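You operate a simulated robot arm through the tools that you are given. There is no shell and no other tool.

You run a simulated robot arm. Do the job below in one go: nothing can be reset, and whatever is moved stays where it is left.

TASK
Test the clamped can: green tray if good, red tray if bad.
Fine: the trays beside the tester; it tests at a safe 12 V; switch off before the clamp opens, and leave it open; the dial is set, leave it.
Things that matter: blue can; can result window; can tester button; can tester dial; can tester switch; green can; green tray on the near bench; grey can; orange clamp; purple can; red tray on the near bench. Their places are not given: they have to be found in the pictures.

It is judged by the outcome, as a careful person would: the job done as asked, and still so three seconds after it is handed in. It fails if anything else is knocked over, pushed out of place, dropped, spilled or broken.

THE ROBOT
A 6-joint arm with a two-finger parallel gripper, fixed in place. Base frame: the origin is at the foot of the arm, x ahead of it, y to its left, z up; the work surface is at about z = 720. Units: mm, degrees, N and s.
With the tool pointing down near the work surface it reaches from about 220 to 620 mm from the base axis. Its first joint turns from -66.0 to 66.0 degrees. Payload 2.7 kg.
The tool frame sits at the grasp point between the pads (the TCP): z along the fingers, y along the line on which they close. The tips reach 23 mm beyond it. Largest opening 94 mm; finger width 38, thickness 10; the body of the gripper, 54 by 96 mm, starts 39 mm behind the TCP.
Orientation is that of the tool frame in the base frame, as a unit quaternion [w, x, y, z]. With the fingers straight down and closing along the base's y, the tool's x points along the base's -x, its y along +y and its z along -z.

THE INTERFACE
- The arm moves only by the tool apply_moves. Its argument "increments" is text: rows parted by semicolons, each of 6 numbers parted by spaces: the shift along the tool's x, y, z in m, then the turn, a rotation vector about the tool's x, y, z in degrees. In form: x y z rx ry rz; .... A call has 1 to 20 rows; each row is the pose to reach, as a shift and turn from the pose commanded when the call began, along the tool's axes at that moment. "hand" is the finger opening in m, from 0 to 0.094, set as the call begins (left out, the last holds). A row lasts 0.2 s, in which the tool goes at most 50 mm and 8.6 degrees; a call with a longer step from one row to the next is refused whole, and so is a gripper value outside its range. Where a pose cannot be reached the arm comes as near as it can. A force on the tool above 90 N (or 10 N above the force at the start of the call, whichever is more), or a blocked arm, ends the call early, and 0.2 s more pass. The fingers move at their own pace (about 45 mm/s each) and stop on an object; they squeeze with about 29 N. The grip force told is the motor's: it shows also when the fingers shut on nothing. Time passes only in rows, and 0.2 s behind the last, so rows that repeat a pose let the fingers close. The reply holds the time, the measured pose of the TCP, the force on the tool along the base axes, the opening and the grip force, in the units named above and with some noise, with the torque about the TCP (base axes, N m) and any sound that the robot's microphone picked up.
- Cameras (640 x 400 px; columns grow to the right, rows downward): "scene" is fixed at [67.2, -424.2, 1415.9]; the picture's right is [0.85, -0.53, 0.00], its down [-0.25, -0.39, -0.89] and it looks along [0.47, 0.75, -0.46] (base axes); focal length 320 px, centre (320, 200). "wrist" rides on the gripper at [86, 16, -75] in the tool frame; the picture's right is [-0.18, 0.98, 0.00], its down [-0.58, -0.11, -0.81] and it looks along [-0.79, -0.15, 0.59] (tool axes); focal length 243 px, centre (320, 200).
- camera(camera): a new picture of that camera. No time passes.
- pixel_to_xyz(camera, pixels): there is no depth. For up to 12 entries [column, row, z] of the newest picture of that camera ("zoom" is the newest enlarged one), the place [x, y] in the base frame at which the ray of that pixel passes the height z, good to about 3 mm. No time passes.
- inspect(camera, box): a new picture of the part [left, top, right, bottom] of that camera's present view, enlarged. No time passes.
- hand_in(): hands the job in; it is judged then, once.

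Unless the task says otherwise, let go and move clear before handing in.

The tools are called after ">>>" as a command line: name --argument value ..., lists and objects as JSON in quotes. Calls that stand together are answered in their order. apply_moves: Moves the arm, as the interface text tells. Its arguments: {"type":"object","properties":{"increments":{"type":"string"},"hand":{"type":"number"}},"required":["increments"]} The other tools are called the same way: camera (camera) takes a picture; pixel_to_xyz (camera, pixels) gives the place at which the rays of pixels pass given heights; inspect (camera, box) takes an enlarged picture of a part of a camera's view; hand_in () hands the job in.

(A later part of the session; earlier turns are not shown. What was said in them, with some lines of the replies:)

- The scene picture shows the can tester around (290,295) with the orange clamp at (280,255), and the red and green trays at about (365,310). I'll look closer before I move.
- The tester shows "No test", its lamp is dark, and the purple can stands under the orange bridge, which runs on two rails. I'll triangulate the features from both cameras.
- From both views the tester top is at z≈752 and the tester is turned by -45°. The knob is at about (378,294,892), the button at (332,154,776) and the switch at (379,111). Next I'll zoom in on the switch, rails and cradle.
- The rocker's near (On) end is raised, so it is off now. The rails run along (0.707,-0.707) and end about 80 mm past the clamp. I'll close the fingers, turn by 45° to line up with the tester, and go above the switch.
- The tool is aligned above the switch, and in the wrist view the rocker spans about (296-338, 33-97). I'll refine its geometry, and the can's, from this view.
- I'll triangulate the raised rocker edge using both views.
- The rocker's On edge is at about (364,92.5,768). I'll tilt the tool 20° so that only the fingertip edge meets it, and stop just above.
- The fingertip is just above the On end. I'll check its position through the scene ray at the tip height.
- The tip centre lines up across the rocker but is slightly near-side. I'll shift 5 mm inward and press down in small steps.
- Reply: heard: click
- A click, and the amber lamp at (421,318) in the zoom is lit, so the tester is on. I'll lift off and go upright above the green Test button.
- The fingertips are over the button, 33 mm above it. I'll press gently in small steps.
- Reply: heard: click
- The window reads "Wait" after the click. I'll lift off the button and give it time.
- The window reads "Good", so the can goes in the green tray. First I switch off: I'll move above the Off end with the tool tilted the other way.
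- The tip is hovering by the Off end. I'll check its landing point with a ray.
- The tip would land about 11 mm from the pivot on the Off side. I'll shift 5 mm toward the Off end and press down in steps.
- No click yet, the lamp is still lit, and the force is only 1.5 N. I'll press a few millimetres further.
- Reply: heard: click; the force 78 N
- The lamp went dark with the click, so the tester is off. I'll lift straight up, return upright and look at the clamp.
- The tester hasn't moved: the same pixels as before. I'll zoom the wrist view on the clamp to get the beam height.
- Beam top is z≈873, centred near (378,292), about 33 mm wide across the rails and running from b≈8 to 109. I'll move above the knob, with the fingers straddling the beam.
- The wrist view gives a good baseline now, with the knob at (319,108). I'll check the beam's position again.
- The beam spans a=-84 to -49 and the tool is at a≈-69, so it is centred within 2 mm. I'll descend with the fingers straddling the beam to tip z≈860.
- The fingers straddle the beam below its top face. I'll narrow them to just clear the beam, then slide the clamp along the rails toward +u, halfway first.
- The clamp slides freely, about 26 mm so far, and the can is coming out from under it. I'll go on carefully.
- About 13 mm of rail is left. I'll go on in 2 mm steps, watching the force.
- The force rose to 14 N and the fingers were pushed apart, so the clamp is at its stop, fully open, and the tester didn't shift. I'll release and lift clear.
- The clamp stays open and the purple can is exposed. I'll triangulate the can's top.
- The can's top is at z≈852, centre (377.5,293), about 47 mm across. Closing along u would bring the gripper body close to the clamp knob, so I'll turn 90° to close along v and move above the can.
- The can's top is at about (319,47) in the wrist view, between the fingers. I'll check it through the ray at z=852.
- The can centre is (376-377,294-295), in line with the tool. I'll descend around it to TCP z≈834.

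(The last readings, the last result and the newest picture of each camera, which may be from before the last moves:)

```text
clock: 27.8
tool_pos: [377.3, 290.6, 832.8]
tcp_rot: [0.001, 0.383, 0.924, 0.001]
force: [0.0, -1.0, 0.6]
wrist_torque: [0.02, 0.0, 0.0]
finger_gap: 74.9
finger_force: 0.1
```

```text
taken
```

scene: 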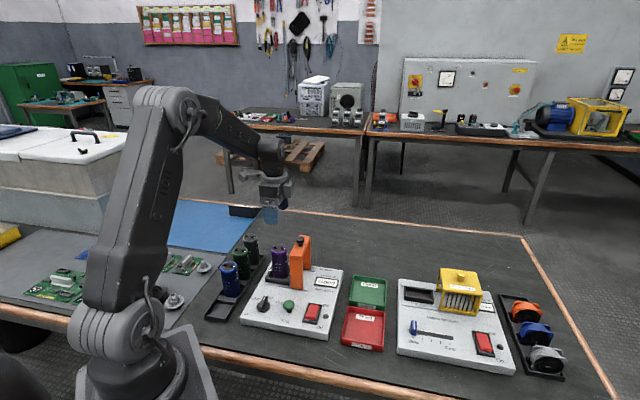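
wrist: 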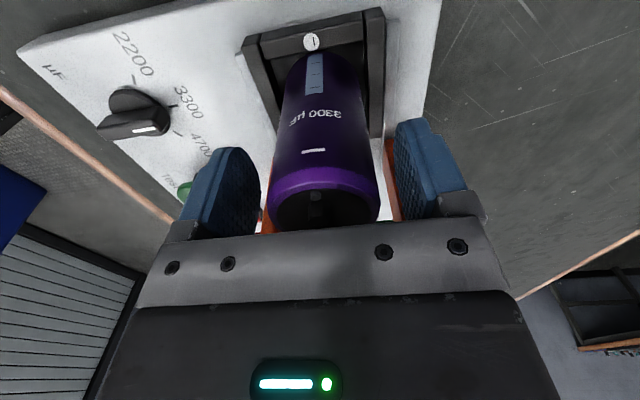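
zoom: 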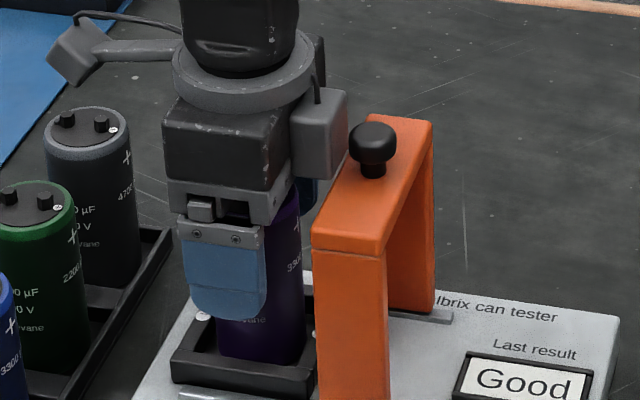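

The fingers sit either side of the can with no contact force. I'll close on it.

>>> apply_moves --increments "0 0 0 0 0 0; 0 0 0 0 0 0; 0 0 0 0 0 0; 0 0 0 0 0 0; 0 0 0 0 0 0" --hand 0.02

>>> camera --camera "wrist"

```text
clock: 29.0
tool_pos: [378.2, 291.4, 832.7]
tcp_rot: [-0.001, 0.383, 0.924, 0.0]
force: [-0.1, 0.7, 0.8]
wrist_torque: [0.0, 0.01, 0.03]
finger_gap: 46.8
finger_force: 29.0
```

```text
taken
```

wrist: 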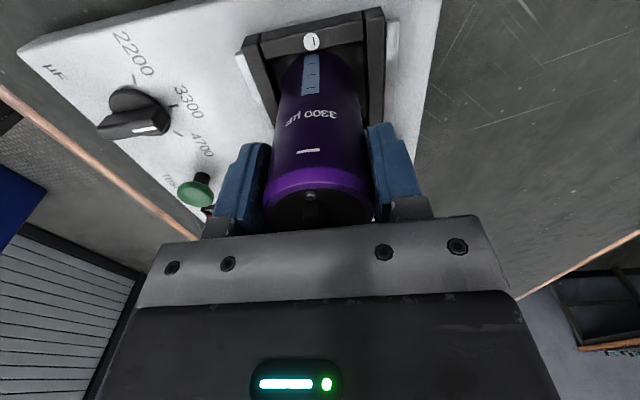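

The grip holds at 46.8 mm and 29 N. I'll lift straight up, slowly at first.

>>> apply_moves --increments "0 0 -0.005 0 0 0; 0 0 -0.012 0 0 0; 0 0 -0.022 0 0 0; 0 0 -0.040 0 0 0; 0 0 -0.065 0 0 0; 0 0 -0.095 0 0 0; 0 0 -0.125 0 0 0; 0 0 -0.155 0 0 0; 0 0 -0.185 0 0 0; 0 0 -0.185 0 0 0"

>>> camera --camera "scene"

>>> camera --camera "wrist"

```text
clock: 31.2
tool_pos: [382.1, 291.6, 1018.2]
tcp_rot: [0.0, 0.383, 0.924, 0.001]
force: [0.3, -0.2, -2.7]
wrist_torque: [-0.01, 0.04, 0.06]
finger_gap: 47.1
finger_force: 28.6
```

```text
taken
```

scene: 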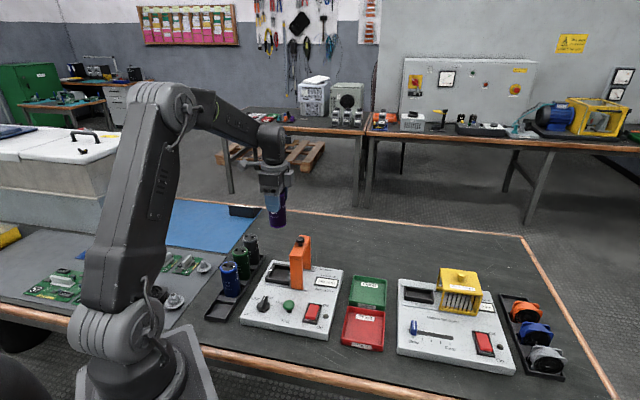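

```text
taken
```

wrist: 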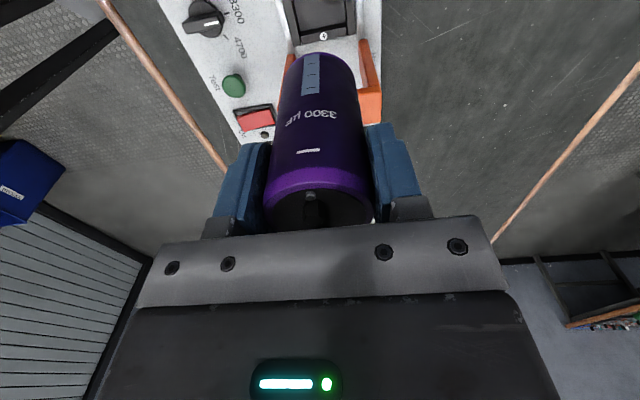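

The can is lifted at 2.7 N weight and clear of the tester. Now I'll measure the green tray.

>>> inspect --camera "scene" --box '[330, 265, 410, 315]'

>>> pixel_to_xyz --camera "scene" --pixels '[[353.9, 276, 745], [386.8, 280.2, 745], [386.1, 306.8, 745], [349.4, 301.6, 745], [368, 289, 723]]'

```text
8.00 times, centred on (370, 290) of scene
```

zoom: 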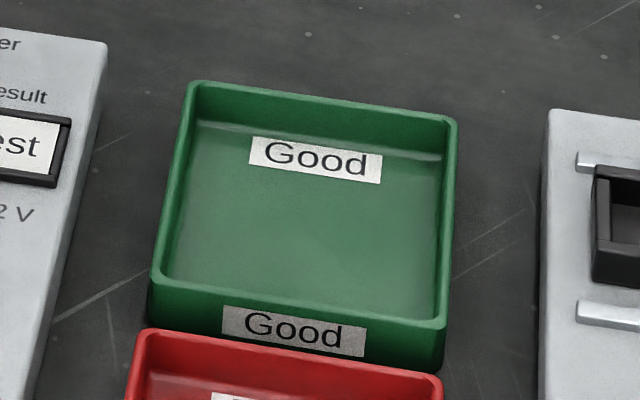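

```text
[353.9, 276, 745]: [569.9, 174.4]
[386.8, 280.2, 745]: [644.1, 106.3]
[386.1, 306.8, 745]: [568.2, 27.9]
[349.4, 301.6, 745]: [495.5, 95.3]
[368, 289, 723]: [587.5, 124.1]
```

The green tray is about 100×108 mm, centred near (569,102), with its rim at z≈745. I'll carry the can over at height to (564,102).

>>> apply_moves --increments "-0.015 0 0 0 0 0; -0.040 -0.001 0 0 0 0; -0.070 -0.001 0 0 0 0; -0.100 -0.002 0 0 0 0; -0.130 -0.002 0 0 0 0; -0.160 -0.003 0 0 0 0; -0.190 -0.004 0 0 0 0; -0.220 -0.004 0 0 0 0; -0.245 -0.005 0 0 0 0; -0.2627 -0.0054 0 0 0 0; -0.2627 -0.0054 0 0 0 0; -0.2627 -0.0054 0 0 0 0"

>>> camera --camera "scene"

>>> camera --camera "wrist"

```text
clock: 33.8
tool_pos: [560.6, 102.6, 1018.4]
tcp_rot: [0.0, 0.382, 0.924, 0.0]
force: [0.0, 0.3, -2.4]
wrist_torque: [0.0, 0.0, 0.0]
finger_gap: 47.1
finger_force: 28.9
```

```text
taken
```

scene: 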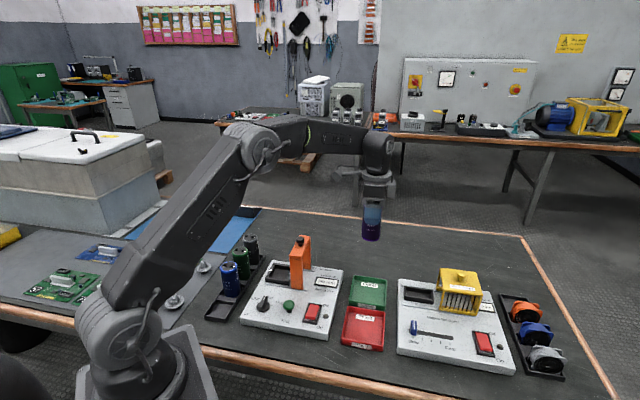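

```text
taken
```

wrist: 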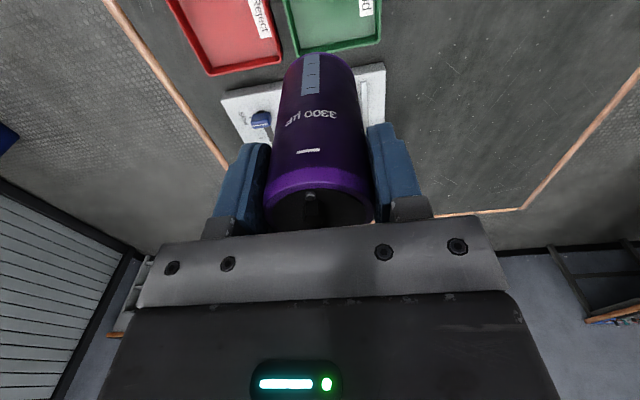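

The can is over the green tray. I'll check the tray's edge from the wrist view too.

>>> pixel_to_xyz --camera "wrist" --pixels '[[297, 55, 745], [380, 43, 745], [284, 0, 745]]'

>>> inspect --camera "wrist" --box '[240, 0, 420, 112]'

```text
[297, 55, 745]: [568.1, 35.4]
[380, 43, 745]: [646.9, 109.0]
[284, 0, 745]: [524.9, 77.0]
```

```text
3.56 times, centred on (330, 56) of wrist
```

zoom: 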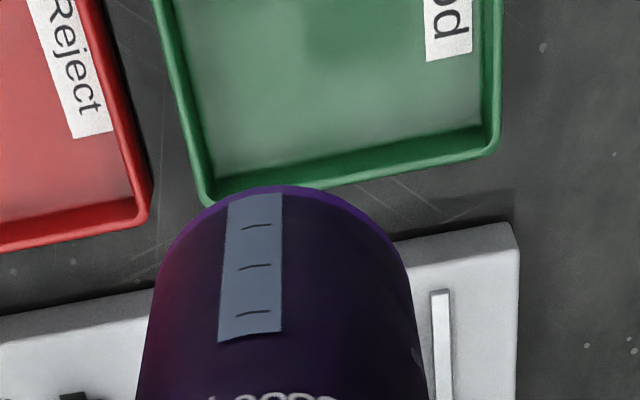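

Both views agree on the tray position. I'll centre by 5 mm and descend to just above the rim.

>>> apply_moves --increments "-0.0035 0.0035 0.020 0 0 0; -0.0035 0.0035 0.055 0 0 0; -0.0035 0.0035 0.090 0 0 0; -0.0035 0.0035 0.125 0 0 0; -0.0035 0.0035 0.155 0 0 0; -0.0035 0.0035 0.175 0 0 0; -0.0035 0.0035 0.183 0 0 0; -0.0035 0.0035 0.183 0 0 0"

>>> inspect --camera "scene" --box '[310, 235, 430, 315]'

>>> camera --camera "wrist"

```text
clock: 35.6
tool_pos: [566.1, 102.7, 834.0]
tcp_rot: [-0.001, 0.383, 0.924, 0.0]
force: [-0.5, 0.1, -2.6]
wrist_torque: [0.01, -0.01, 0.0]
finger_gap: 46.9
finger_force: 28.9
```

```text
5.00 times, centred on (370, 275) of scene
```

zoom: 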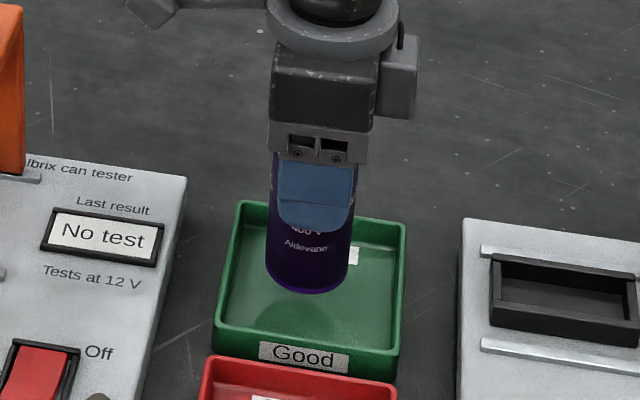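

```text
taken
```

wrist: 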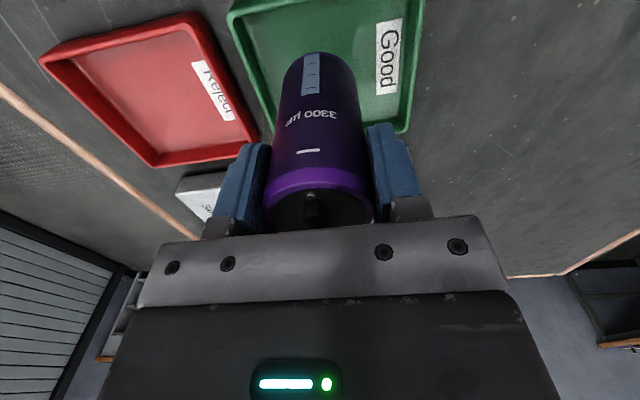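

The can hangs over the middle of the tray. I'll lower it 24 mm and check the force.

>>> apply_moves --increments "0 0 0.008 0 0 0; 0 0 0.015 0 0 0; 0 0 0.020 0 0 0; 0 0 0.024 0 0 0; 0 0 0.024 0 0 0"

>>> inspect --camera "scene" --box '[310, 235, 430, 315]'

```text
clock: 36.8
tool_pos: [564.0, 101.6, 812.1]
tcp_rot: [0.0, 0.383, 0.924, 0.0]
force: [0.4, -1.2, -3.4]
wrist_torque: [-0.02, -0.03, 0.03]
finger_gap: 46.8
finger_force: 29.0
```

```text
5.00 times, centred on (370, 275) of scene
```

zoom: 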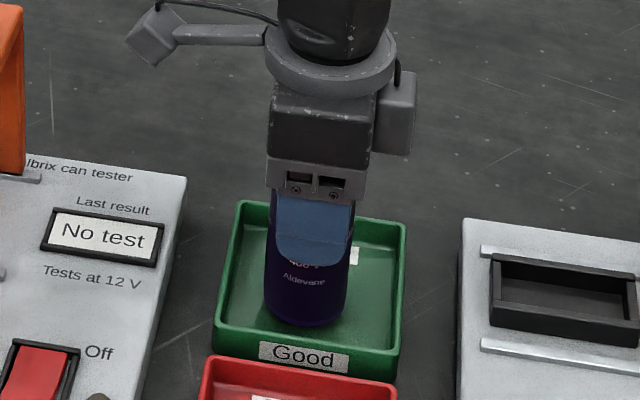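

Still hanging freely at -3.4 N. I'll estimate the remaining gap from the can's bottom edge at about (367,300).

>>> pixel_to_xyz --camera "scene" --pixels '[[367, 300, 720], [367, 300, 730], [367, 300, 740]]'

>>> apply_moves --increments "0 0 0.002 0 0 0; 0 0 0.004 0 0 0; 0 0 0.006 0 0 0"

```text
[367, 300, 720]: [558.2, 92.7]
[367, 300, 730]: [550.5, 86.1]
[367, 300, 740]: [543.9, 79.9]
```

```text
clock: 37.6
tool_pos: [565.8, 101.5, 804.0]
tcp_rot: [0.0, 0.383, 0.924, 0.0]
force: [0.2, -0.9, -1.0]
wrist_torque: [-0.01, 0.01, 0.01]
finger_gap: 47.1
finger_force: 29.1
```

The downward load dropped to -1 N, so the can is at or near the floor. I'll lower another 2 mm.

>>> apply_moves --increments "0 0 0.001 0 0 0; 0 0 0.002 0 0 0"

```text
clock: 38.2
tool_pos: [567.2, 101.0, 804.6]
tcp_rot: [0.001, 0.383, 0.924, 0.0]
force: [-7.0, 0.2, 17.0]
wrist_torque: [0.09, 0.68, -0.01]
finger_gap: 47.0
finger_force: 28.8
```

Contact at +17 N, so the can is on the tray floor. I'll ease up 1.5 mm, open the fingers and wait.

>>> apply_moves --increments "0 0 -0.0015 0 0 0; 0 0 -0.0015 0 0 0"

>>> apply_moves --increments "0 0 0 0 0 0; 0 0 0 0 0 0; 0 0 0 0 0 0; 0 0 0 0 0 0" --hand 0.08

>>> inspect --camera "scene" --box '[310, 235, 430, 315]'

>>> camera --camera "wrist"

```text
clock: 38.8
tool_pos: [565.0, 102.5, 805.7]
tcp_rot: [0.002, 0.382, 0.924, 0.002]
force: [4.3, 0.7, 8.3]
wrist_torque: [0.14, -0.09, -0.06]
finger_gap: 46.9
finger_force: 29.4
```

```text
clock: 39.8
tool_pos: [565.4, 102.6, 803.9]
tcp_rot: [0.0, 0.383, 0.924, 0.0]
force: [-0.5, 0.0, 0.0]
wrist_torque: [0.05, 0.02, -0.02]
finger_gap: 79.9
finger_force: 0.0
```

```text
5.00 times, centred on (370, 275) of scene
```

zoom: 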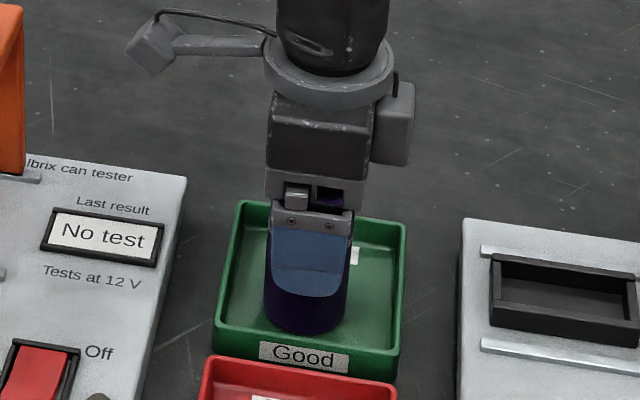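

```text
taken
```

wrist: 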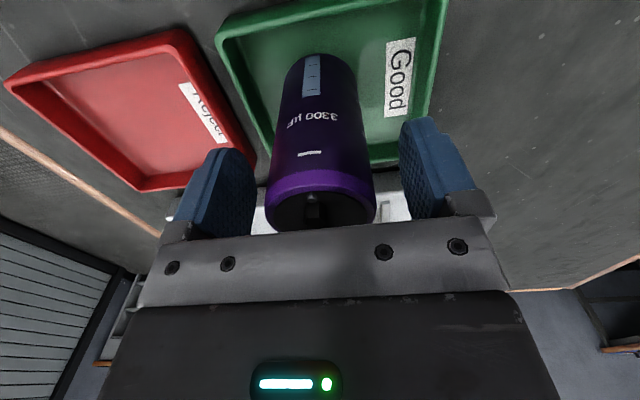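

The can stands free and upright, with the fingers open and no force. I'll lift straight up and clear.

>>> apply_moves --increments "0 0 -0.010 0 0 0; 0 0 -0.030 0 0 0; 0 0 -0.060 0 0 0; 0 0 -0.100 0 0 0; 0 0 -0.140 0 0 0; 0 0 -0.180 0 0 0; 0 0 -0.220 0 0 0; 0 0 -0.220 0 0 0"

>>> camera --camera "scene"

>>> inspect --camera "scene" --box '[200, 220, 424, 360]'

```text
clock: 41.6
tool_pos: [564.5, 101.2, 1028.5]
tcp_rot: [0.0, 0.382, 0.924, 0.0]
force: [-0.9, -0.8, 0.0]
wrist_torque: [-0.01, 0.01, 0.01]
finger_gap: 80.0
finger_force: 0.1
```

```text
taken
```

scene: 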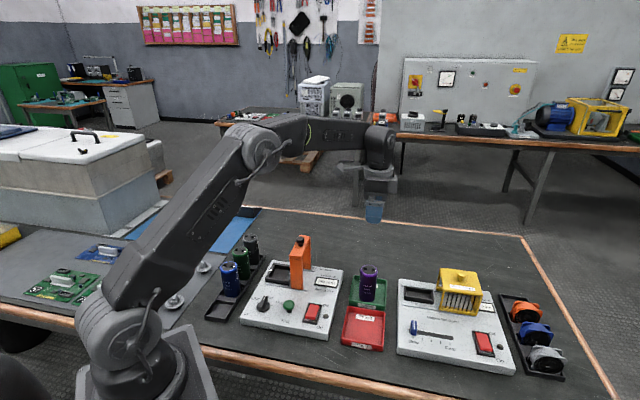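

```text
2.86 times, centred on (312, 290) of scene
```

zoom: 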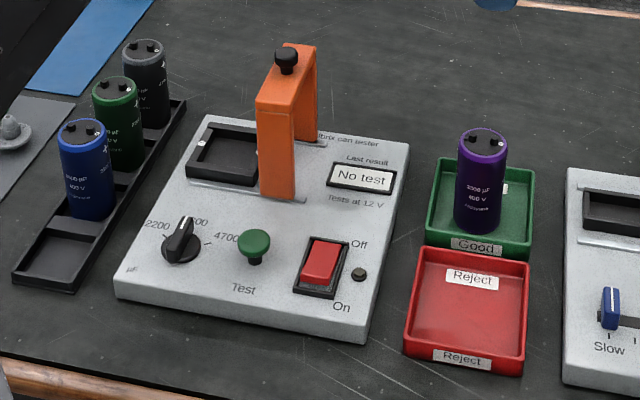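

The purple can stands upright in the green tray at (369,283). The clamp is open, the switch is off with the lamp dark, the dial is untouched, and the other cans and trays are in place. The arm is clear, so I'm handing in.

>>> hand_in

```text
The job is handed in.
```

The purple can tested **Good** at 12 V, and I put it standing upright in the green tray on the near bench.

- **Tester:** I switched it off before opening the clamp, and its lamp is dark. The window went back to "No test" once the can came out.
- **Clamp:** it slid to its stop and I left it open.
- **Dial:** I left it as set, at 3300, which matches the can's label.
- **Everything else:** in the last picture the tester, both trays and the blue, green and grey cans were where they started. The gripper was empty and well above the bench when I handed in.

The switch-off press peaked at about 76 N, because the rocker needed a firm push. The tester showed no movement in the pictures afterwards.
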